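You operate a simulated robot arm through the tools that you are given. There is no shell and no other tool.

The job below is to be done with a simulated robot arm. You get a single attempt, and the scene is never put back.

Task
Straighten and wipe the home sensor, then push the carriage home.
Fine: carriage switch off first, and it stays off; rag back on its shelf; the home lamp is lit; brake on at the end. What is to be rubbed or washed off counts as gone when no trace of it is left.

It is judged by the outcome, as a careful person would: the job done as asked, and still so three seconds after it is handed in. It fails if anything else is knocked over, pushed out of place, dropped, spilled or broken.

Robot
A 7-joint arm with a three-finger gripper, fixed in place. Base frame: the origin is at the foot of the arm, x ahead of it, y to its left, z up. Units: mm, degrees, N and s.
With the tool pointing down near the work surface it reaches from about 100 to 780 mm from the base axis. Its first joint turns from -166.0 to 166.0 degrees. Payload 2.94 kg.
The tool frame sits at the grasp point between the pads (the TCP): z along the fingers, y along the line on which they close. The tips reach 30 mm beyond it. Largest opening 132 mm; the body of the gripper starts 107 mm behind the TCP.
Orientation is told as [roll, pitch, yaw] about the base's x, y, z axes, in that order, counted from this pose: with the fingers straight down and closing along the base's y, the tool's x points along the base's -x, its y along +y and its z along -z.

Tools
- The arm moves only by the tool arm_command. Its arguments are lists of equal length, an entry for each row: "dp": the shift along the base's x, y, z in mm, a list of three; "turn": the turn, a rotation vector about the base's x, y, z in degrees, a list of three; "grip": the closure, from 0 (fully open) to 1 (shut). In form: {"dp": [[dx, dy, dz], ...], "turn": [[wx, wy, wz], ...], "grip": [grip, ...]}. A call has 1 to 20 rows; each row is the pose to reach, as a shift and turn from the pose commanded when the call began. Rows are played at 5 a second. More than 50 mm and 8.6 degrees between two rows, or a gripper value outside its range, and nothing of the call is played. Where a pose cannot be reached the arm comes as near as it can. A force on the tool above 90 N (or 10 N above the force at the start of the call, whichever is more), or a blocked arm, ends the call early, and 0.2 s more pass. Each finger halts on what it meets, pressing with about 37 N; the grip force reading is that of the motor and also rises with nothing between the fingers. The clock runs only during rows and for 0.2 s after the last one: add rows that repeat a pose to give the fingers time. The reply holds the time, the measured pose of the TCP, the force on the tool along the base axes, the opening and the grip force, in the units named above and with some noise, with the torque about the TCP (base axes, N m) and any sound that the robot's microphone picked up.
- Cameras (640 x 400 px; columns grow to the right, rows downward): "scene" is fixed at [49.5, 500.2, 1422]; the picture's right is [-0.62, -0.78, 0.00], its down [-0.37, 0.29, -0.88] and it looks along [0.69, -0.55, -0.47] (base axes); focal length 227 px, centre (320, 200). "wrist" rides on the gripper at [72, 3, -144] in the tool frame; the picture's right is [-0.04, 1.00, 0.00], its down [-0.88, -0.04, -0.48] and it looks along [-0.48, -0.02, 0.88] (tool axes); focal length 256 px, centre (320, 200). There is no depth. A picture from a camera that has moved, and an enlarged one, comes with that camera's place and axes in the base frame and with its lens.
- capture(camera): a new picture of that camera. The clock stands still meanwhile.
- move_column(by): slides the trunk up (or, below 0, down) by that many mm; the arm rides with it, the base frame stays. It gives what a move gives, with no picture.
- inspect(camera, box): a new picture of the part [left, top, right, bottom] of that camera's present view, enlarged. The clock stands still meanwhile.
- finish_job(): hands the job in; it is judged then, once.

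Nothing tells you positions but the pictures and the camera data. Unless the task says otherwise, let go and move clear before handing in.

The tools are called as name(argument=value, ...) on one line, values as JSON. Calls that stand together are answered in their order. arm_command: Moves the arm, as the interface text tells. Its arguments: {"type":"object","properties":{"dp":{"type":"array"},"turn":{"type":"array"},"grip":{"type":"array"}},"required":["dp","turn","grip"]} The other tools are called the same way: move_column (by) slides the trunk up or down; capture (camera) takes a picture; inspect (camera, box) takes an enlarged picture of a part of a camera's view; finish_job () hands the job in.

At the start:

```text
time_s: 0.0
ee_pos: [663.8, 43.9, 1422.6]
tool_rot: [0.0, 0.1, 0.0]
contact_force: [0.9, 0.0, -1.1]
moment: [0.02, -0.02, 0.0]
width: 131.8
grasp_force: 0.1
trunk travel left (down, up): [-350.0, 190.0]
```

scene: 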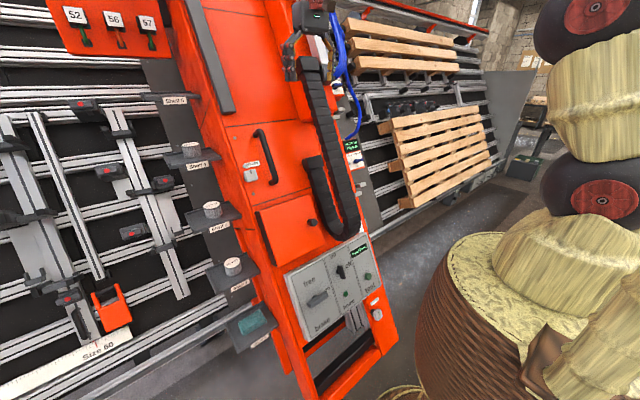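
wrist: 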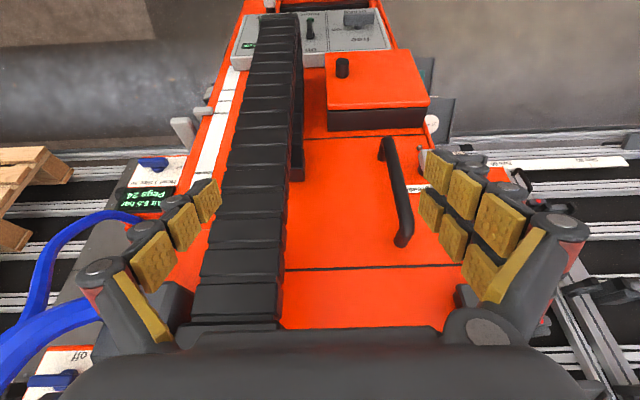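

I see a wall-mounted orange carriage with a control panel (free/brake lever, on/off switches, lamps) and labelled shelves on the left side. I'll take enlarged views before moving anything.

inspect(camera="scene", box=[260, 220, 420, 400])

inspect(camera="scene", box=[150, 80, 300, 230])

inspect(camera="scene", box=[180, 180, 300, 380])

inspect(camera="scene", box=[270, 0, 400, 180])

inspect(camera="wrist", box=[200, 0, 460, 160])

inspect(camera="wrist", box=[0, 130, 260, 400])

```text
2.22 times, centred on (340, 310) of scene
camera zoom: at [49.5, 500.2, 1422.0], right [-0.62, -0.78, 0.0], down [-0.37, 0.29, -0.88], along [0.69, -0.55, -0.47], focal length 505 px, centre (276, -44)
```

zoom: 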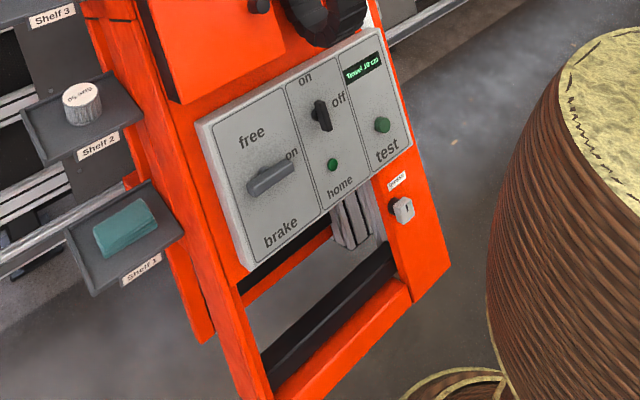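

```text
2.67 times, centred on (225, 155) of scene
camera zoom: at [49.5, 500.2, 1422.0], right [-0.62, -0.78, 0.0], down [-0.37, 0.29, -0.88], along [0.69, -0.55, -0.47], focal length 606 px, centre (573, 320)
```

zoom: 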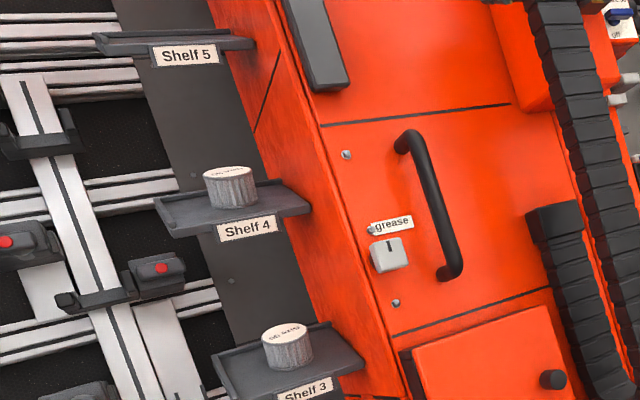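

```text
2.00 times, centred on (240, 280) of scene
camera zoom: at [49.5, 500.2, 1422.0], right [-0.62, -0.78, 0.0], down [-0.37, 0.29, -0.88], along [0.69, -0.55, -0.47], focal length 455 px, centre (480, 40)
```

zoom: 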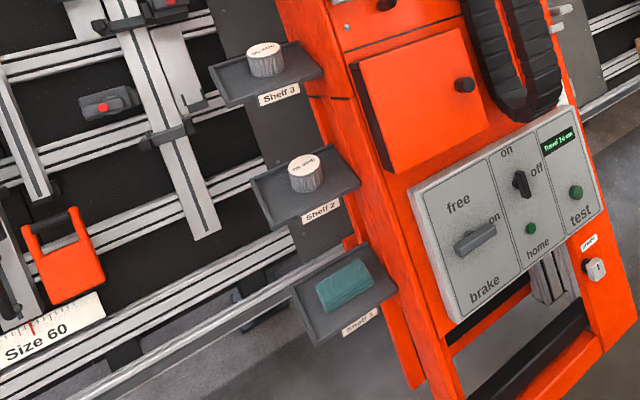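

```text
2.22 times, centred on (335, 90) of scene
camera zoom: at [49.5, 500.2, 1422.0], right [-0.62, -0.78, 0.0], down [-0.37, 0.29, -0.88], along [0.69, -0.55, -0.47], focal length 505 px, centre (287, 444)
```

zoom: 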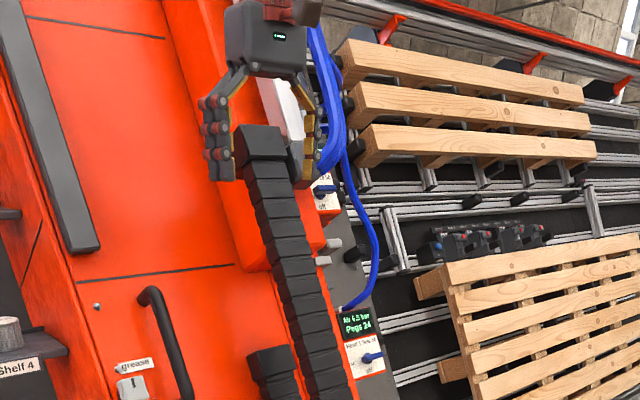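

```text
2.46 times, centred on (330, 80) of wrist
camera zoom: at [591.4, 48.4, 1568.3], right [0.04, 1.0, 0.0], down [0.88, -0.04, 0.48], along [0.48, -0.02, -0.88], focal length 630 px, centre (295, 495)
```

zoom: 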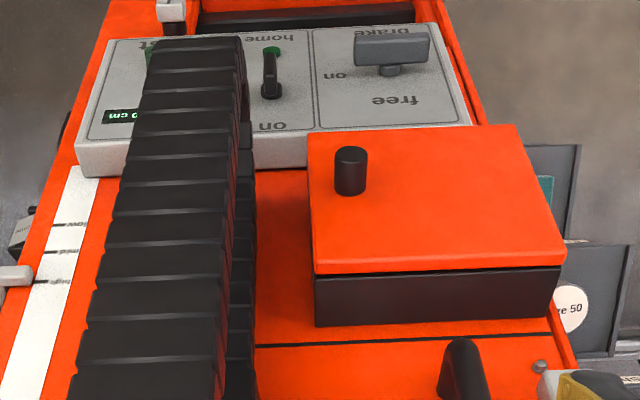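

```text
1.48 times, centred on (130, 265) of wrist
camera zoom: at [591.4, 48.4, 1568.3], right [0.04, 1.0, 0.0], down [0.88, -0.04, 0.48], along [0.48, -0.02, -0.88], focal length 379 px, centre (602, 104)
```

zoom: 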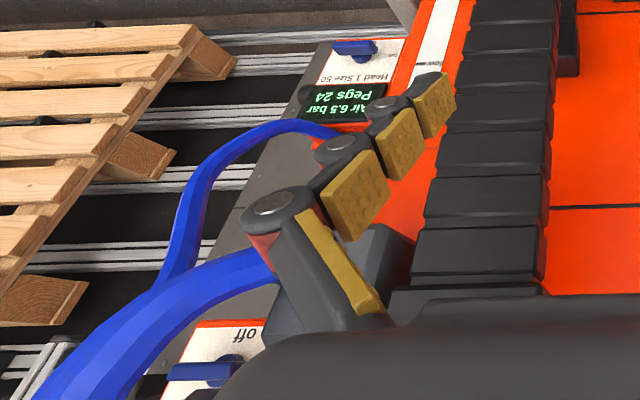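

I see a tower face that leans back from the robot, with the panel at roughly (495, 158, 706). I don't yet know where the home sensor, carriage and carriage switch are, so I'll look closer.

inspect(camera="scene", box=[280, 230, 380, 330])

inspect(camera="scene", box=[330, 130, 390, 190])

inspect(camera="scene", box=[260, 0, 360, 100])

inspect(camera="scene", box=[0, 0, 180, 150])

inspect(camera="scene", box=[0, 200, 180, 400])

inspect(camera="wrist", box=[380, 100, 640, 400])

```text
4.00 times, centred on (330, 280) of scene
camera zoom: at [49.5, 500.2, 1422.0], right [-0.62, -0.78, 0.0], down [-0.37, 0.29, -0.88], along [0.69, -0.55, -0.47], focal length 910 px, centre (280, -120)
```

zoom: 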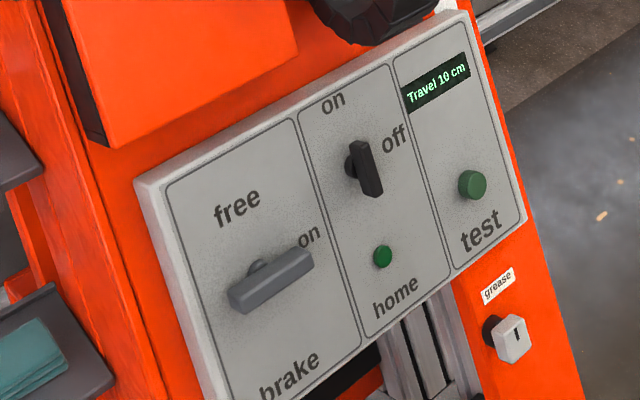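

```text
6.67 times, centred on (360, 160) of scene
camera zoom: at [49.5, 500.2, 1422.0], right [-0.62, -0.78, 0.0], down [-0.37, 0.29, -0.88], along [0.69, -0.55, -0.47], focal length 1516 px, centre (53, 467)
```

zoom: 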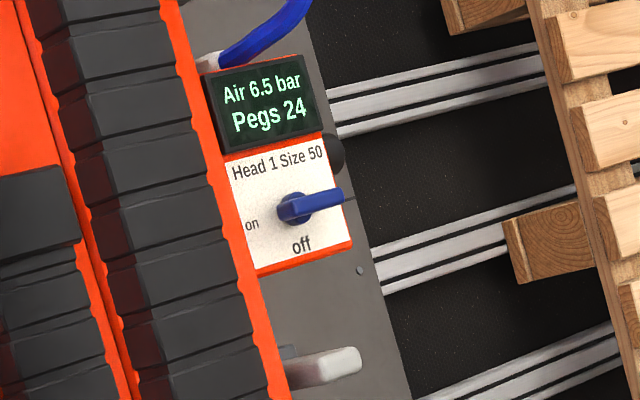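

```text
4.00 times, centred on (310, 50) of scene
camera zoom: at [49.5, 500.2, 1422.0], right [-0.62, -0.78, 0.0], down [-0.37, 0.29, -0.88], along [0.69, -0.55, -0.47], focal length 910 px, centre (360, 800)
```

zoom: 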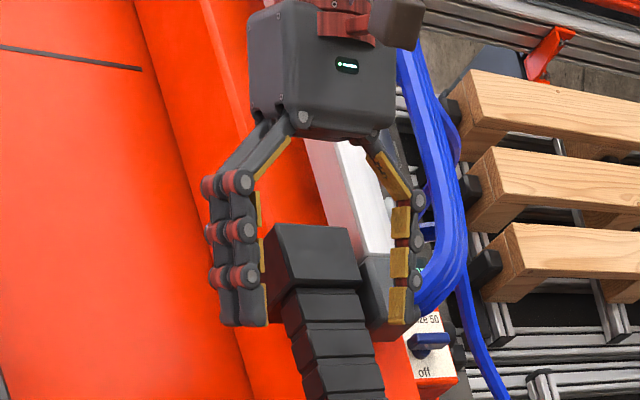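

```text
2.67 times, centred on (90, 75) of scene
camera zoom: at [49.5, 500.2, 1422.0], right [-0.62, -0.78, 0.0], down [-0.37, 0.29, -0.88], along [0.69, -0.55, -0.47], focal length 606 px, centre (933, 533)
```

zoom: 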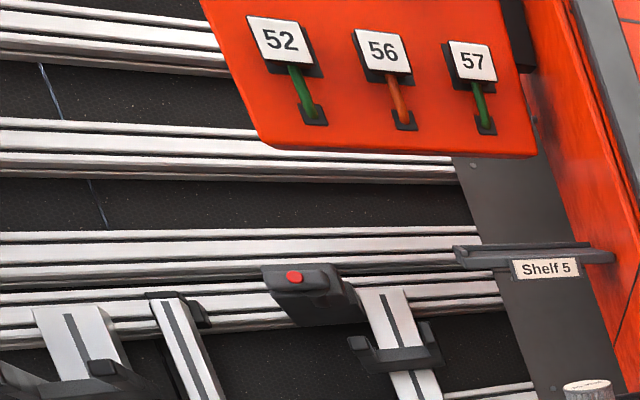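

```text
2.00 times, centred on (90, 300) of scene
camera zoom: at [49.5, 500.2, 1422.0], right [-0.62, -0.78, 0.0], down [-0.37, 0.29, -0.88], along [0.69, -0.55, -0.47], focal length 455 px, centre (780, 0)
```

zoom: 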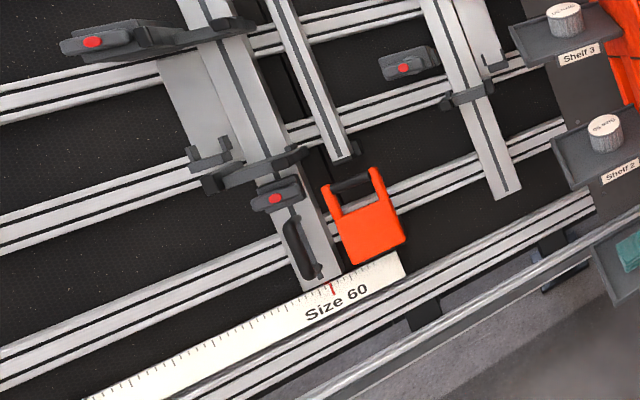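

```text
1.33 times, centred on (510, 250) of wrist
camera zoom: at [591.4, 48.4, 1568.3], right [0.04, 1.0, 0.0], down [0.88, -0.04, 0.48], along [0.48, -0.02, -0.88], focal length 341 px, centre (67, 133)
```

zoom: 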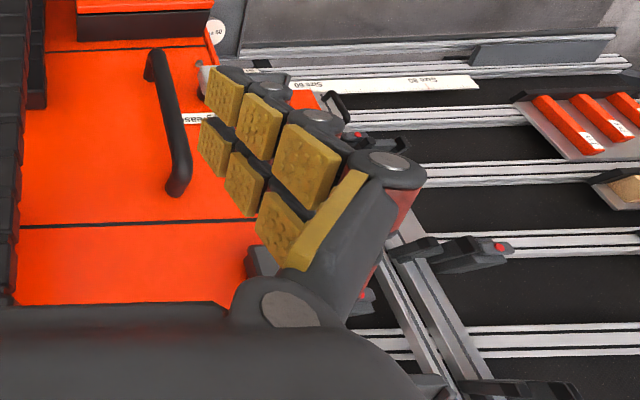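

The tower looks like the carriage, riding on horizontal rails and showing "Travel 10 cm". I still need to find the home sensor, so I'll search the rest of the view.

inspect(camera="scene", box=[340, 60, 560, 220])

inspect(camera="scene", box=[330, 280, 430, 400])

inspect(camera="scene", box=[200, 230, 300, 370])

inspect(camera="wrist", box=[90, 70, 250, 210])

inspect(camera="wrist", box=[230, 0, 340, 60])

inspect(camera="wrist", box=[330, 0, 470, 80])

```text
2.50 times, centred on (450, 140) of scene
camera zoom: at [49.5, 500.2, 1422.0], right [-0.62, -0.78, 0.0], down [-0.37, 0.29, -0.88], along [0.69, -0.55, -0.47], focal length 568 px, centre (-5, 350)
```

zoom: 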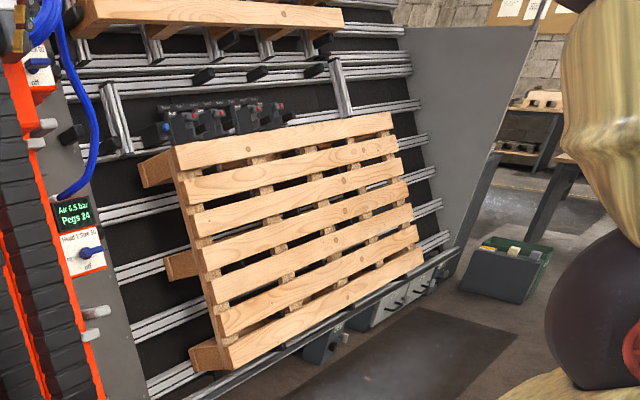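

```text
3.33 times, centred on (380, 340) of scene
camera zoom: at [49.5, 500.2, 1422.0], right [-0.62, -0.78, 0.0], down [-0.37, 0.29, -0.88], along [0.69, -0.55, -0.47], focal length 758 px, centre (120, -267)
```

zoom: 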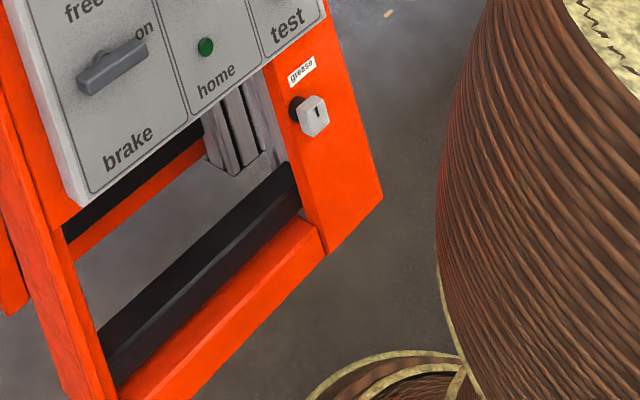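

```text
2.86 times, centred on (250, 300) of scene
camera zoom: at [49.5, 500.2, 1422.0], right [-0.62, -0.78, 0.0], down [-0.37, 0.29, -0.88], along [0.69, -0.55, -0.47], focal length 650 px, centre (520, -86)
```

zoom: 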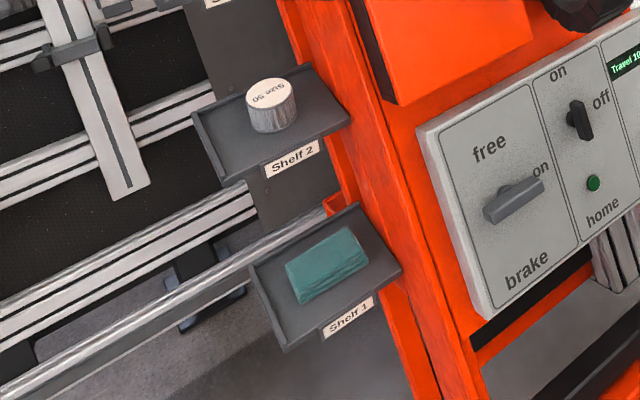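

```text
2.86 times, centred on (170, 140) of wrist
camera zoom: at [591.4, 48.4, 1568.3], right [0.04, 1.0, 0.0], down [0.88, -0.04, 0.48], along [0.48, -0.02, -0.88], focal length 731 px, centre (749, 371)
```

zoom: 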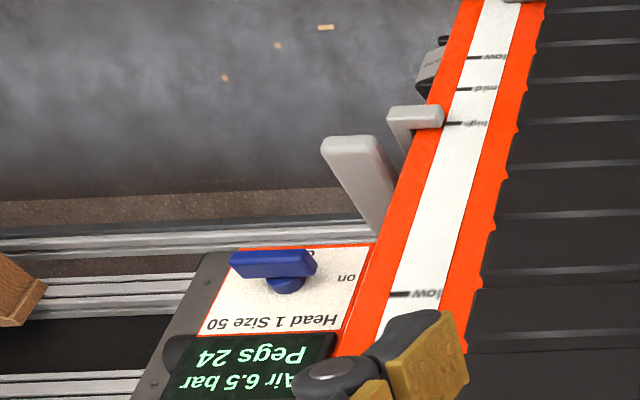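

```text
5.82 times, centred on (285, 30) of wrist
camera zoom: at [591.4, 48.4, 1568.3], right [0.04, 1.0, 0.0], down [0.88, -0.04, 0.48], along [0.48, -0.02, -0.88], focal length 1489 px, centre (524, 1189)
```

zoom: 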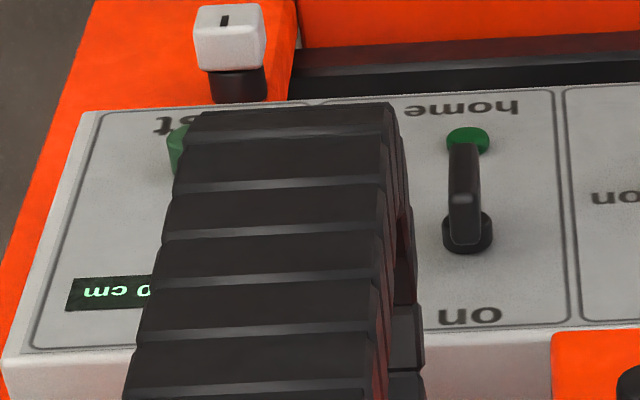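

```text
4.57 times, centred on (400, 40) of wrist
camera zoom: at [591.4, 48.4, 1568.3], right [0.04, 1.0, 0.0], down [0.88, -0.04, 0.48], along [0.48, -0.02, -0.88], focal length 1170 px, centre (-46, 931)
```

zoom: 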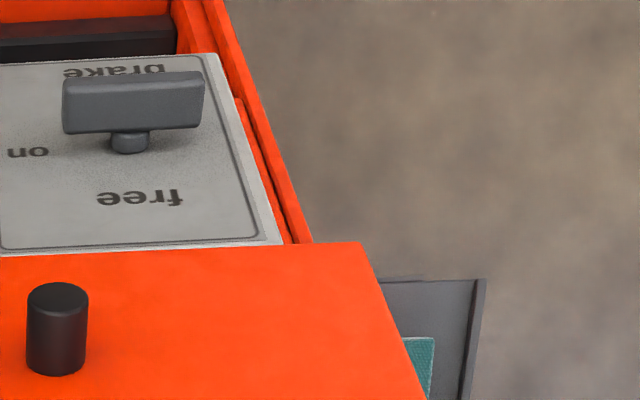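

The teal rag is on Shelf 1; the panel carries the brake lever, the black on/off switch, the home lamp and the test button. I'll back the arm straight away from the tower and look around with the wrist camera.

arm_command(dp=[[-40, 0, 0], [-80, 0, 0], [-120, 0, 0], [-160, 0, 0], [-200, 0, 0], [-240, 0, 0], [-240, 0, 0]], turn=[[0, 0, 0], [0, 0, 0], [0, 0, 0], [0, 0, 0], [0, 0, 0], [0, 0, 0], [0, 0, 0]], grip=[0, 0, 0, 0, 0, 0, 0])

capture(camera="wrist")

capture(camera="scene")

```text
time_s: 1.6
ee_pos: [422.2, 46.4, 1422.6]
tool_rot: [0.0, 0.1, -0.1]
contact_force: [0.0, -0.2, -0.3]
moment: [-0.01, -0.01, 0.01]
width: 131.7
grasp_force: 0.1
trunk travel left (down, up): [-350.0, 190.0]
```

```text
taken
camera wrist: at [351.1, 49.8, 1568.4], right [0.04, 1.0, 0.0], down [0.88, -0.04, 0.47], along [0.47, -0.02, -0.88], focal length 256 px, centre (320, 200)
```

wrist: 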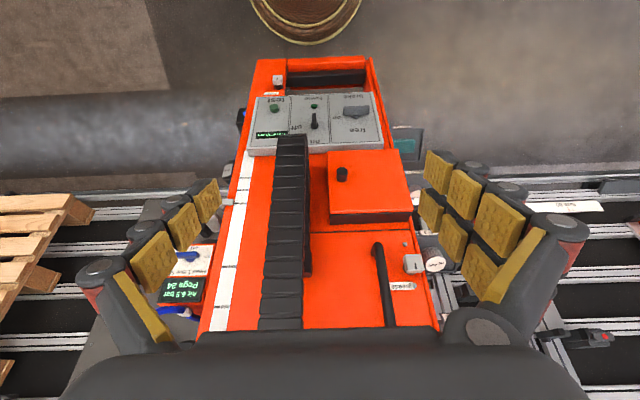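

```text
taken
```

scene: 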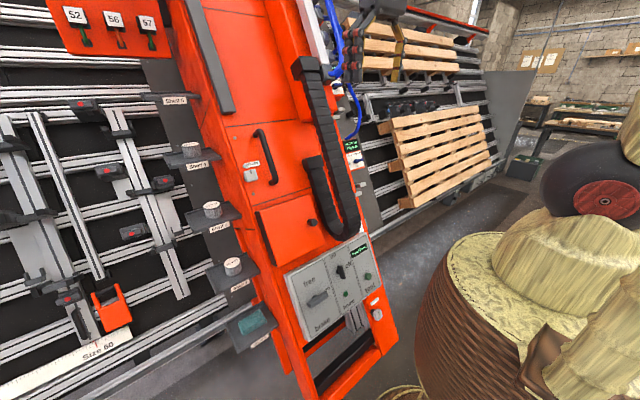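

The arm is clear, and there's a dark object beside the tower's -y edge level with the panel, around wrist pixel (240,118). I'll zoom in on it and the nearby parts.

inspect(camera="wrist", box=[210, 70, 310, 160])

inspect(camera="wrist", box=[300, 60, 440, 240])

inspect(camera="wrist", box=[60, 160, 260, 340])

inspect(camera="wrist", box=[400, 120, 640, 300])

inspect(camera="scene", box=[180, 0, 400, 120])

```text
4.44 times, centred on (260, 115) of wrist
camera zoom: at [351.1, 49.8, 1568.4], right [0.04, 1.0, 0.0], down [0.88, -0.04, 0.47], along [0.47, -0.02, -0.88], focal length 1138 px, centre (587, 578)
```

zoom: 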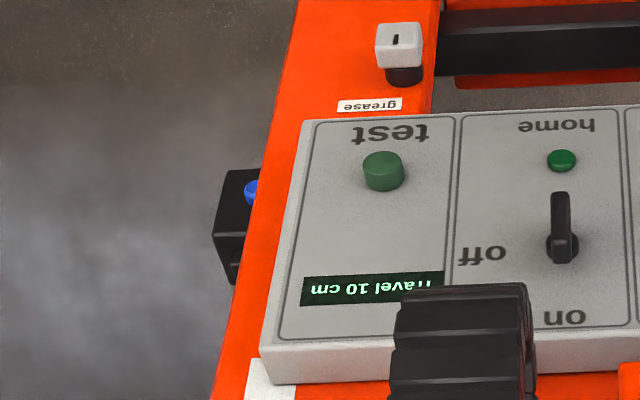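

```text
2.22 times, centred on (370, 150) of wrist
camera zoom: at [351.1, 49.8, 1568.4], right [0.04, 1.0, 0.0], down [0.88, -0.04, 0.47], along [0.47, -0.02, -0.88], focal length 569 px, centre (209, 311)
```

zoom: 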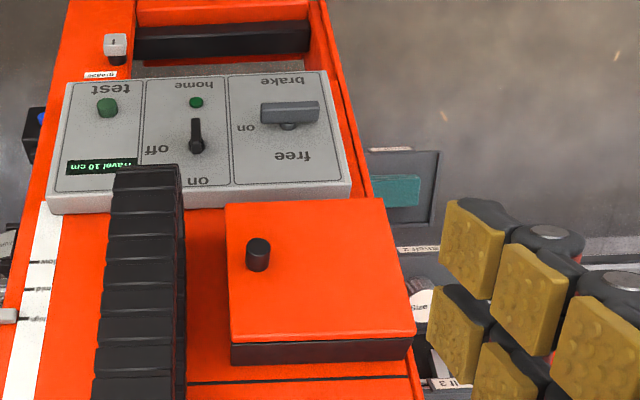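

```text
2.22 times, centred on (160, 250) of wrist
camera zoom: at [351.1, 49.8, 1568.4], right [0.04, 1.0, 0.0], down [0.88, -0.04, 0.47], along [0.47, -0.02, -0.88], focal length 569 px, centre (676, 89)
```

zoom: 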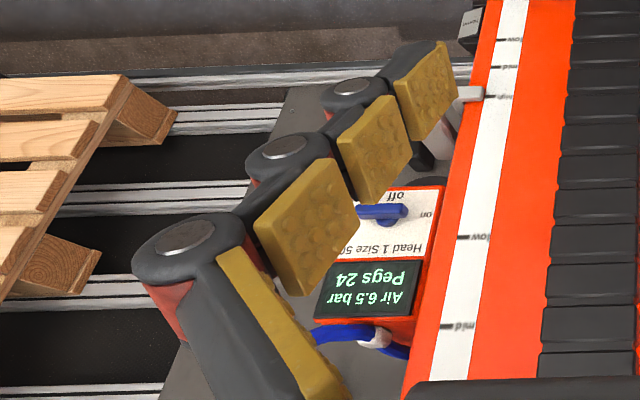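

```text
2.22 times, centred on (520, 210) of wrist
camera zoom: at [351.1, 49.8, 1568.4], right [0.04, 1.0, 0.0], down [0.88, -0.04, 0.47], along [0.47, -0.02, -0.88], focal length 569 px, centre (-124, 178)
```

zoom: 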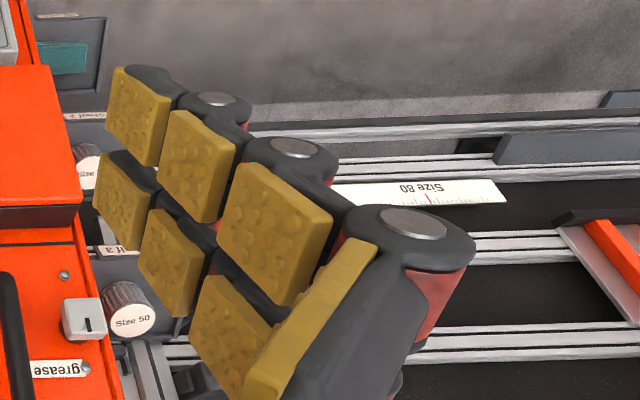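

```text
2.91 times, centred on (290, 60) of scene
camera zoom: at [49.5, 500.2, 1422.0], right [-0.62, -0.78, 0.0], down [-0.37, 0.29, -0.88], along [0.69, -0.55, -0.47], focal length 662 px, centre (407, 607)
```

zoom: 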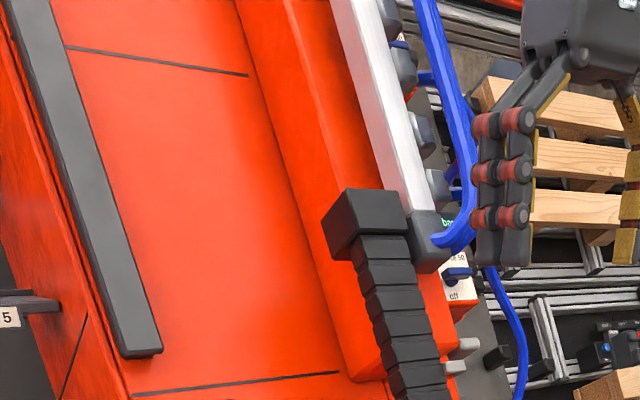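

A small black box with a blue knob sits on the -y side of the tower near panel height. I'll swing the arm toward -y with some yaw, staying well back from the tower, to see that side.

arm_command(dp=[[0, -45, -10], [0, -90, -20], [0, -135, -40], [0, -180, -60], [0, -225, -80], [0, -270, -100], [-10, -310, -120], [-20, -350, -140], [-30, -390, -160], [-30, -390, -160]], turn=[[0, 0, 6], [0, 0, 12], [0, 0, 18], [0, 0, 24], [0, 0, 30], [0, 0, 36], [0, 0, 42], [0, 0, 48], [0, 0, 54], [0, 0, 54]], grip=[0, 0, 0, 0, 0, 0, 0, 0, 0, 0])

capture(camera="wrist")

capture(camera="scene")

```text
time_s: 3.8
ee_pos: [389.7, -344.9, 1263.0]
tool_rot: [0.0, 0.0, 54.1]
contact_force: [0.2, 0.0, 0.9]
moment: [-0.04, 0.0, -0.01]
width: 131.9
grasp_force: 0.0
trunk travel left (down, up): [-350.0, 190.0]
```

```text
taken
camera wrist: at [345.8, -401.7, 1408.8], right [-0.78, 0.62, 0.0], down [0.55, 0.69, 0.48], along [0.3, 0.37, -0.88], focal length 256 px, centre (320, 200)
```

wrist: 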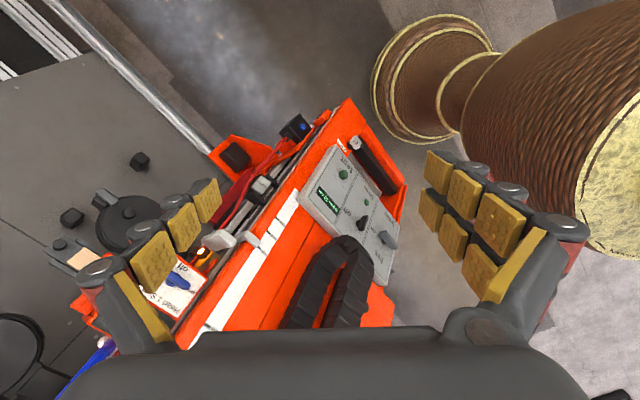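

```text
taken
```

scene: 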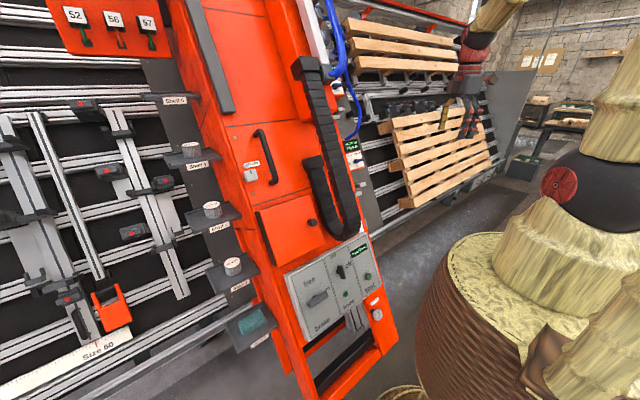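

Now the right flank of the tower is in view, with several components hidden from the other camera. I'll zoom in on them.

inspect(camera="wrist", box=[200, 90, 330, 200])

inspect(camera="wrist", box=[160, 160, 310, 330])

inspect(camera="wrist", box=[20, 120, 220, 300])

inspect(camera="wrist", box=[290, 100, 420, 310])

```text
3.64 times, centred on (265, 145) of wrist
camera zoom: at [345.8, -401.7, 1408.8], right [-0.78, 0.62, 0.0], down [0.55, 0.69, 0.48], along [0.3, 0.37, -0.88], focal length 931 px, centre (520, 400)
```

zoom: 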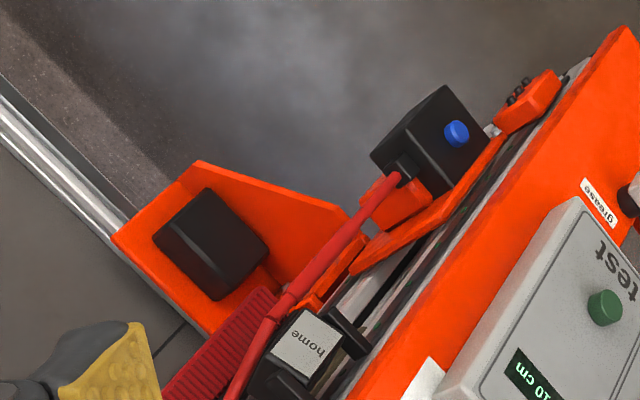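

```text
2.35 times, centred on (235, 245) of wrist
camera zoom: at [345.8, -401.7, 1408.8], right [-0.78, 0.62, 0.0], down [0.55, 0.69, 0.48], along [0.3, 0.37, -0.88], focal length 602 px, centre (520, 94)
```

zoom: 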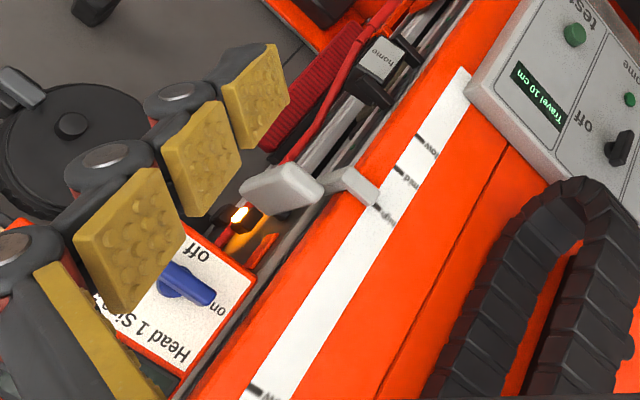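

```text
2.22 times, centred on (120, 210) of wrist
camera zoom: at [345.8, -401.7, 1408.8], right [-0.78, 0.62, 0.0], down [0.55, 0.69, 0.48], along [0.3, 0.37, -0.88], focal length 569 px, centre (764, 178)
```

zoom: 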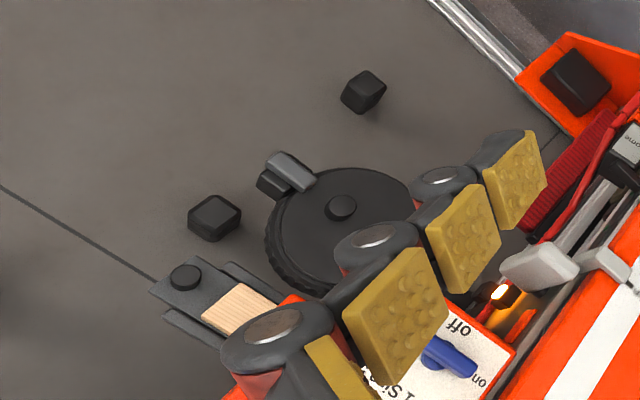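

```text
1.90 times, centred on (355, 205) of wrist
camera zoom: at [345.8, -401.7, 1408.8], right [-0.78, 0.62, 0.0], down [0.55, 0.69, 0.48], along [0.3, 0.37, -0.88], focal length 488 px, centre (253, 190)
```

zoom: 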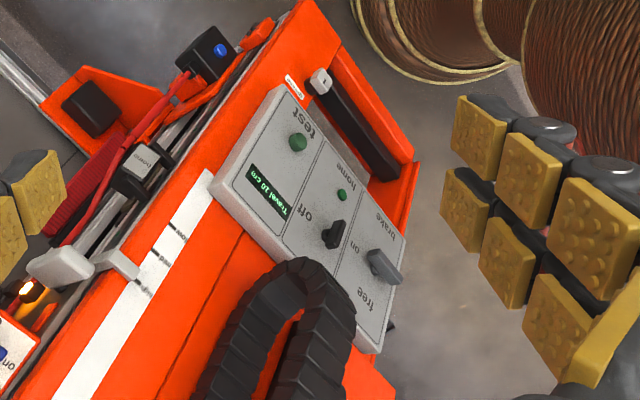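

A box labelled "home" with a dirty-looking grey face sits on a rail on the tower's -y flank, alongside a bracket, a black box with a blue knob and a grey paddle. I'll tilt the camera up and lower it a bit for a better look at this area.

arm_command(dp=[[-5, -5, -40], [-10, -10, -80], [-15, -15, -120], [-20, -20, -160], [-25, -25, -190], [-25, -25, -190]], turn=[[3.9, -3.1, 0], [7.8, -6.2, 0], [11.7, -9.3, 0], [15.6, -12.4, 0], [19.5, -15.5, 0], [19.5, -15.5, 0]], grip=[0, 0, 0, 0, 0, 0])

capture(camera="wrist")

```text
time_s: 5.2
ee_pos: [366.4, -371.2, 1072.2]
tool_rot: [-1.2, -24.9, 54.3]
contact_force: [0.7, -0.4, -0.1]
moment: [0.0, 0.02, 0.02]
width: 132.1
grasp_force: 0.2
trunk travel left (down, up): [-350.0, 190.0]
```

```text
taken
camera wrist: at [289.1, -469.4, 1173.7], right [-0.78, 0.62, 0.0], down [0.37, 0.47, 0.8], along [0.5, 0.63, -0.6], focal length 256 px, centre (320, 200)
```

wrist: 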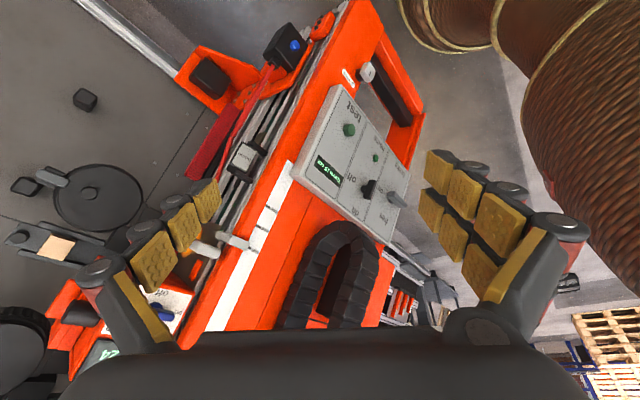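

inspect(camera="wrist", box=[170, 0, 370, 130])

inspect(camera="wrist", box=[180, 110, 300, 260])

inspect(camera="wrist", box=[240, 10, 330, 70])

inspect(camera="wrist", box=[0, 140, 210, 380])

```text
3.08 times, centred on (270, 65) of wrist
camera zoom: at [289.1, -469.4, 1173.7], right [-0.78, 0.62, 0.0], down [0.37, 0.47, 0.8], along [0.5, 0.63, -0.6], focal length 788 px, centre (474, 615)
```

zoom: 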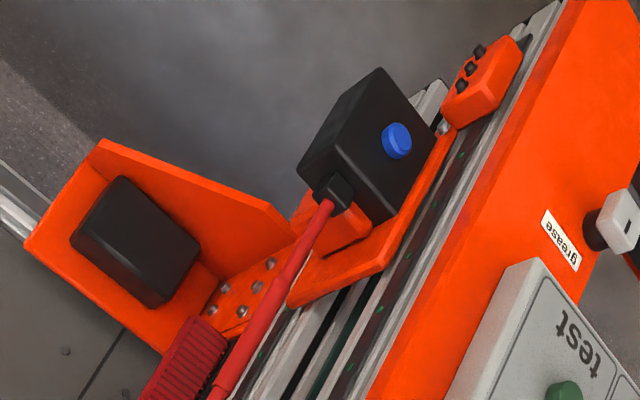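

```text
2.67 times, centred on (240, 185) of wrist
camera zoom: at [289.1, -469.4, 1173.7], right [-0.78, 0.62, 0.0], down [0.37, 0.47, 0.8], along [0.5, 0.63, -0.6], focal length 683 px, centre (533, 240)
```

zoom: 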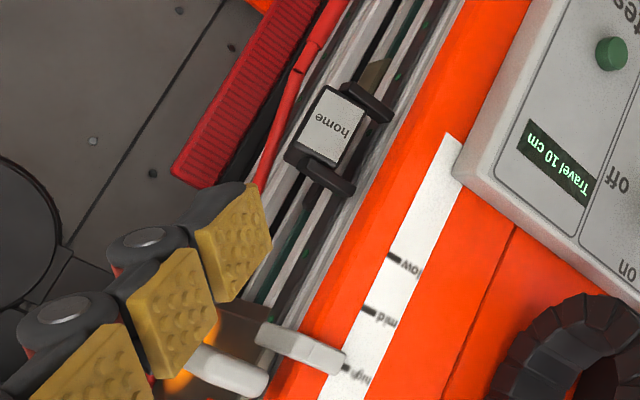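

```text
6.67 times, centred on (285, 40) of wrist
camera zoom: at [289.1, -469.4, 1173.7], right [-0.78, 0.62, 0.0], down [0.37, 0.47, 0.8], along [0.5, 0.63, -0.6], focal length 1707 px, centre (553, 1267)
```

zoom: 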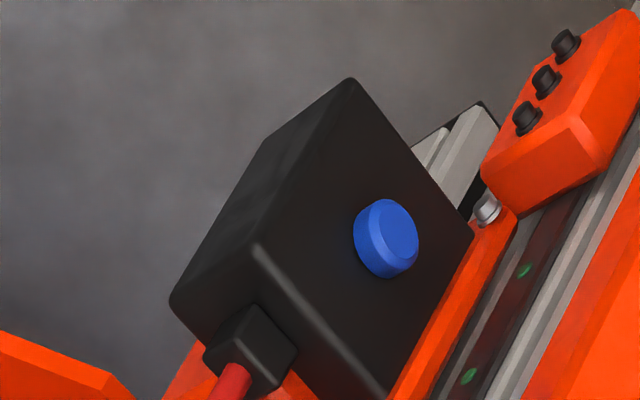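

```text
1.67 times, centred on (105, 260) of wrist
camera zoom: at [289.1, -469.4, 1173.7], right [-0.78, 0.62, 0.0], down [0.37, 0.47, 0.8], along [0.5, 0.63, -0.6], focal length 427 px, centre (678, 100)
```

zoom: 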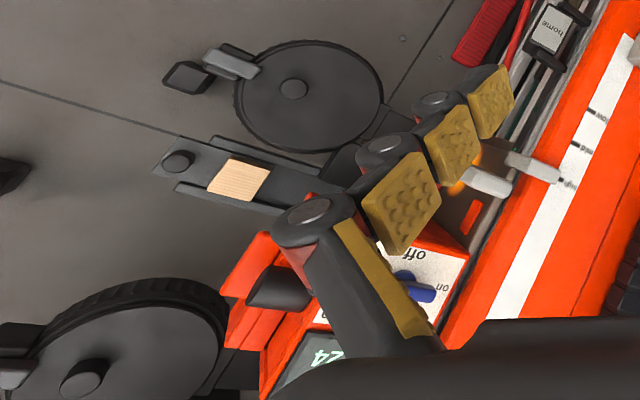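

I can make out a carriage-like bracket at the lower end of the flank rail and the "home" block about 10 cm further up the rail, near (660,-265,765). I'll bring the camera closer.

arm_command(dp=[[20, -5, -35], [40, -10, -70], [60, -15, -105], [80, -20, -140], [100, -25, -170], [100, -25, -170]], turn=[[0, 0, -3], [0, 0, -6], [0, 0, -9], [0, 0, -12], [0, 0, -15], [0, 0, -15]], grip=[0, 0, 0, 0, 0, 0])

capture(camera="wrist")

capture(camera="scene")

```text
time_s: 6.6
ee_pos: [470.2, -395.4, 902.9]
tool_rot: [-1.1, -24.9, 39.3]
contact_force: [-0.1, -0.6, -0.2]
moment: [-0.03, -0.02, -0.02]
width: 132.1
grasp_force: 0.0
trunk travel left (down, up): [-350.0, 190.0]
```

```text
taken
camera wrist: at [368.3, -468.9, 1003.4], right [-0.59, 0.8, 0.0], down [0.48, 0.36, 0.8], along [0.64, 0.48, -0.6], focal length 256 px, centre (320, 200)
```

wrist: 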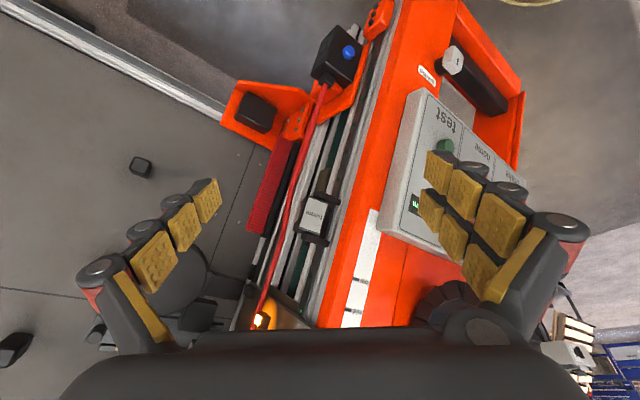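

```text
taken
```

scene: 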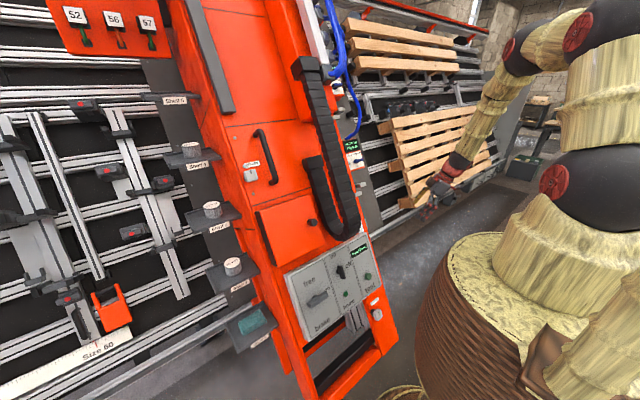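

inspect(camera="wrist", box=[250, 150, 380, 280])

inspect(camera="wrist", box=[210, 0, 400, 150])

inspect(camera="wrist", box=[230, 180, 400, 340])

inspect(camera="wrist", box=[290, 185, 350, 250])

```text
3.08 times, centred on (315, 215) of wrist
camera zoom: at [368.3, -468.9, 1003.4], right [-0.59, 0.8, 0.0], down [0.48, 0.36, 0.8], along [0.64, 0.48, -0.6], focal length 788 px, centre (335, 154)
```

zoom: 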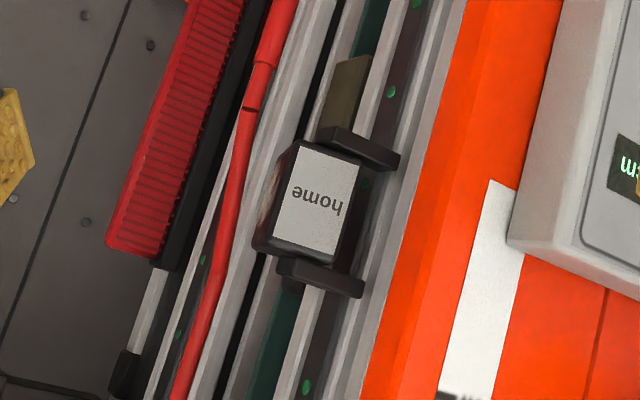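

```text
2.67 times, centred on (305, 75) of wrist
camera zoom: at [368.3, -468.9, 1003.4], right [-0.59, 0.8, 0.0], down [0.48, 0.36, 0.8], along [0.64, 0.48, -0.6], focal length 683 px, centre (360, 533)
```

zoom: 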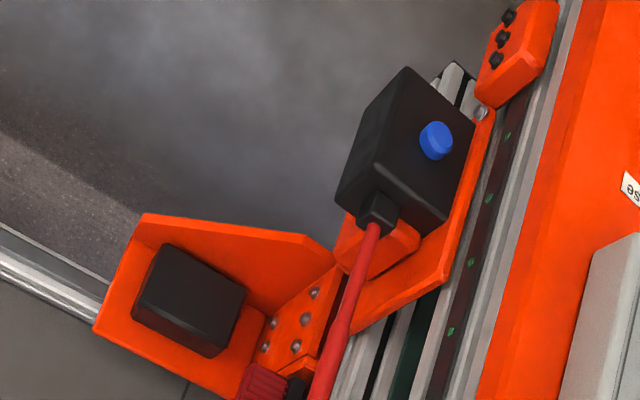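

```text
2.50 times, centred on (315, 260) of wrist
camera zoom: at [368.3, -468.9, 1003.4], right [-0.59, 0.8, 0.0], down [0.48, 0.36, 0.8], along [0.64, 0.48, -0.6], focal length 640 px, centre (332, 50)
```

zoom: 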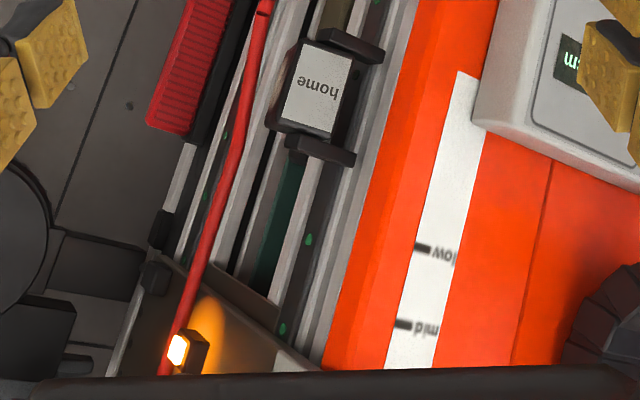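

```text
6.15 times, centred on (320, 218) of wrist
camera zoom: at [368.3, -468.9, 1003.4], right [-0.59, 0.8, 0.0], down [0.48, 0.36, 0.8], along [0.64, 0.48, -0.6], focal length 1575 px, centre (320, 92)
```

zoom: 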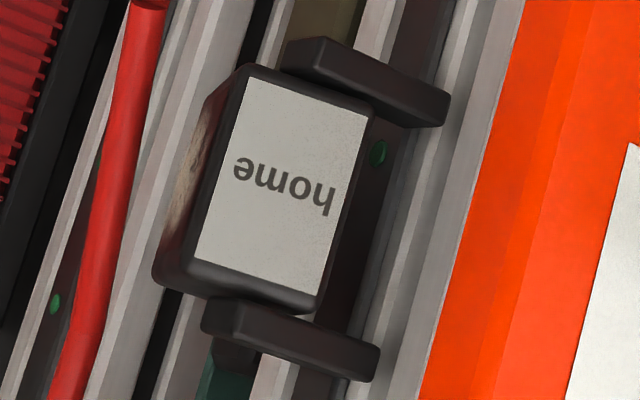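

I see the "home" sensor twisted within its two black ears, with a brownish smear on its -y side. Higher on the rail is a block with a lit amber lamp, so I'll go up to see which part is the carriage.

arm_command(dp=[[-10, -5, 40], [-20, -10, 80], [-30, -15, 120], [-40, -20, 160], [-40, -25, 200], [-40, -25, 230], [-40, -25, 230]], turn=[[0, 0, -2], [0, 0, -4], [0, 0, -6], [0, 0, -8], [0, 0, -10], [0, 0, -12], [0, 0, -12]], grip=[0, 0, 0, 0, 0, 0, 0])

capture(camera="wrist")

```text
time_s: 8.2
ee_pos: [426.9, -419.9, 1133.4]
tool_rot: [-1.1, -24.8, 27.3]
contact_force: [1.2, -0.4, 0.9]
moment: [0.03, -0.03, 0.0]
width: 131.9
grasp_force: 0.0
trunk travel left (down, up): [-350.0, 190.0]
```

```text
taken
camera wrist: at [312.6, -471.1, 1234.8], right [-0.41, 0.91, 0.0], down [0.54, 0.25, 0.8], along [0.73, 0.33, -0.6], focal length 256 px, centre (320, 200)
```

wrist: 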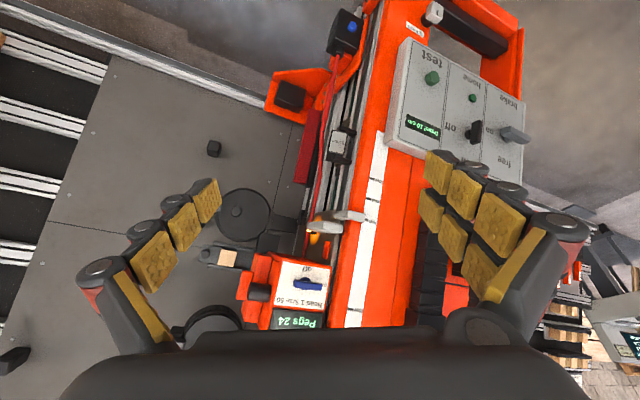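

inspect(camera="wrist", box=[190, 180, 410, 340])

inspect(camera="wrist", box=[270, 110, 390, 270])

inspect(camera="wrist", box=[380, 30, 540, 170])

inspect(camera="wrist", box=[290, 190, 370, 250])

```text
2.50 times, centred on (300, 260) of wrist
camera zoom: at [312.6, -471.1, 1234.8], right [-0.41, 0.91, 0.0], down [0.54, 0.25, 0.8], along [0.73, 0.33, -0.6], focal length 640 px, centre (370, 50)
```

zoom: 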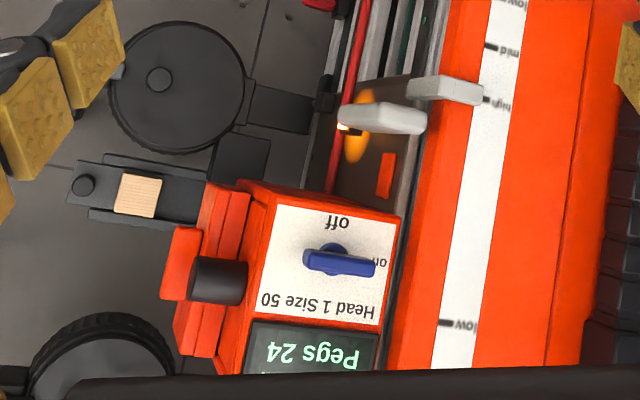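

```text
2.50 times, centred on (330, 190) of wrist
camera zoom: at [312.6, -471.1, 1234.8], right [-0.41, 0.91, 0.0], down [0.54, 0.25, 0.8], along [0.73, 0.33, -0.6], focal length 640 px, centre (295, 225)
```

zoom: 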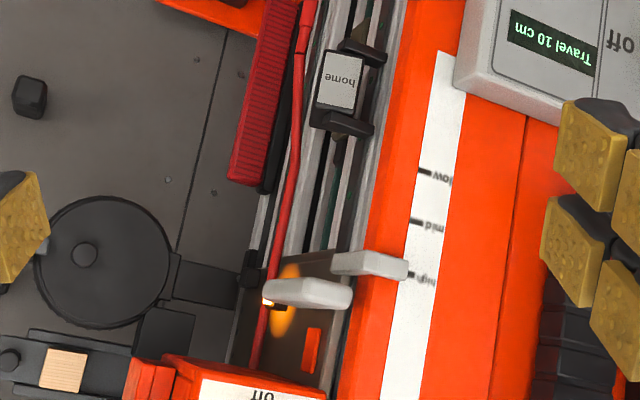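

```text
2.86 times, centred on (460, 100) of wrist
camera zoom: at [312.6, -471.1, 1234.8], right [-0.41, 0.91, 0.0], down [0.54, 0.25, 0.8], along [0.73, 0.33, -0.6], focal length 731 px, centre (-80, 486)
```

zoom: 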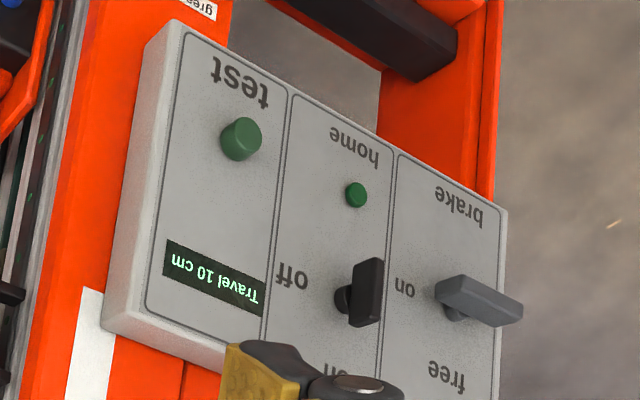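

```text
6.67 times, centred on (330, 220) of wrist
camera zoom: at [312.6, -471.1, 1234.8], right [-0.41, 0.91, 0.0], down [0.54, 0.25, 0.8], along [0.73, 0.33, -0.6], focal length 1707 px, centre (253, 67)
```

zoom: 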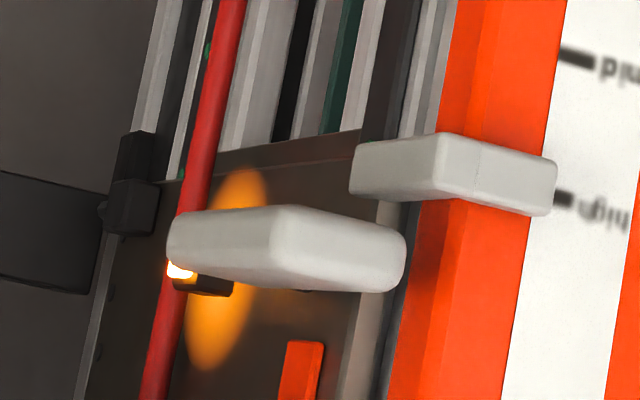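

I now take the carriage to be the brown plate on the flank rail, with the grey push paddle near (741,-260,954), the amber lamp and the pointer. It has to go down the rail to the home sensor at about (657,-266,776), so next I'll look at the sensor from its -y side.

arm_command(dp=[[10, -10, -40], [20, -20, -80], [30, -25, -120], [40, -30, -160], [55, -30, -200], [70, -30, -240], [85, -30, -280], [100, -30, -320], [113, -30, -350], [113, -30, -350]], turn=[[0, 0, 5], [0, 0, 10], [0, 0, 15], [0, 0, 20], [0, 0, 25], [0, 0, 30], [0, 0, 35], [0, 0, 40], [0, 0, 45], [0, 0, 45]], grip=[0, 0, 0, 0, 0, 0, 0, 0, 0, 0])

capture(camera="wrist")

```text
time_s: 10.4
ee_pos: [539.7, -452.2, 785.6]
tool_rot: [-1.1, -24.9, 72.2]
contact_force: [0.3, -0.4, 0.0]
moment: [0.01, -0.02, 0.01]
width: 132.1
grasp_force: 0.0
trunk travel left (down, up): [-350.0, 190.0]
```

```text
taken
camera wrist: at [497.3, -569.5, 886.9], right [-0.94, 0.35, 0.0], down [0.21, 0.56, 0.8], along [0.28, 0.75, -0.6], focal length 256 px, centre (320, 200)
```

wrist: 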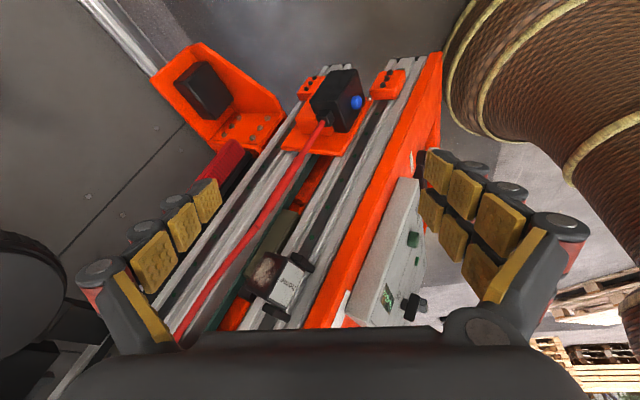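

inspect(camera="wrist", box=[230, 225, 330, 335])

inspect(camera="wrist", box=[180, 50, 420, 220])

inspect(camera="wrist", box=[320, 170, 460, 340])

```text
3.64 times, centred on (280, 280) of wrist
camera zoom: at [497.3, -569.5, 886.9], right [-0.94, 0.35, 0.0], down [0.21, 0.56, 0.8], along [0.28, 0.75, -0.6], focal length 931 px, centre (466, -91)
```

zoom: 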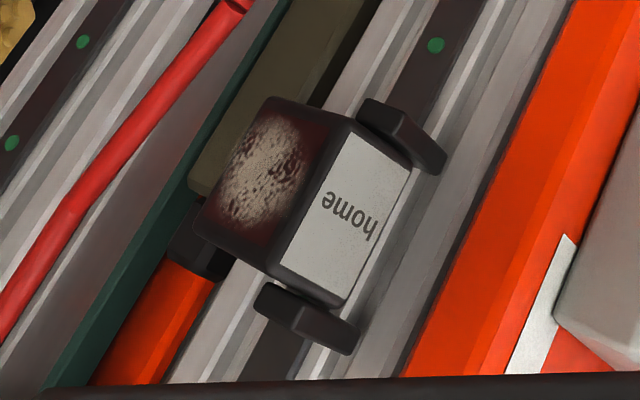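

```text
2.35 times, centred on (300, 135) of wrist
camera zoom: at [497.3, -569.5, 886.9], right [-0.94, 0.35, 0.0], down [0.21, 0.56, 0.8], along [0.28, 0.75, -0.6], focal length 602 px, centre (367, 353)
```

zoom: 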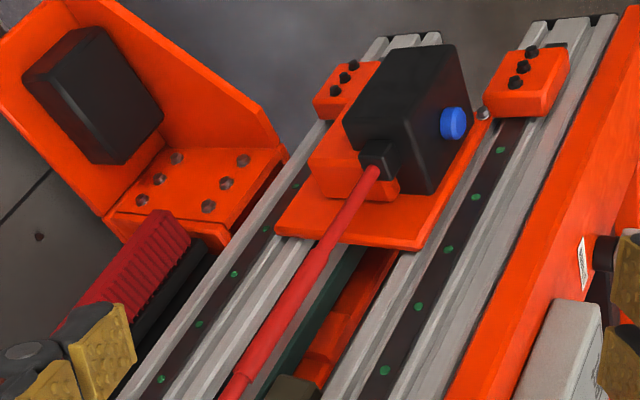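

```text
2.35 times, centred on (390, 255) of wrist
camera zoom: at [497.3, -569.5, 886.9], right [-0.94, 0.35, 0.0], down [0.21, 0.56, 0.8], along [0.28, 0.75, -0.6], focal length 602 px, centre (155, 71)
```

zoom: 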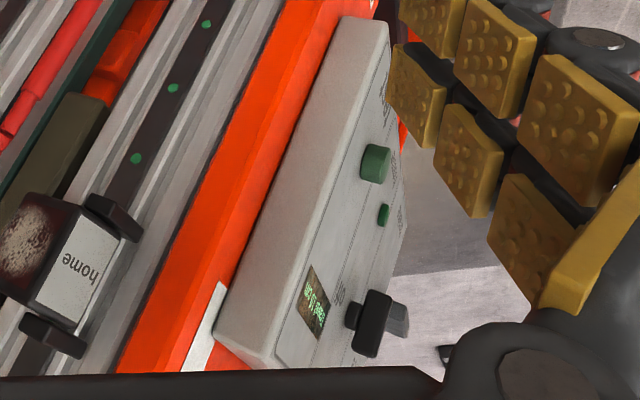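

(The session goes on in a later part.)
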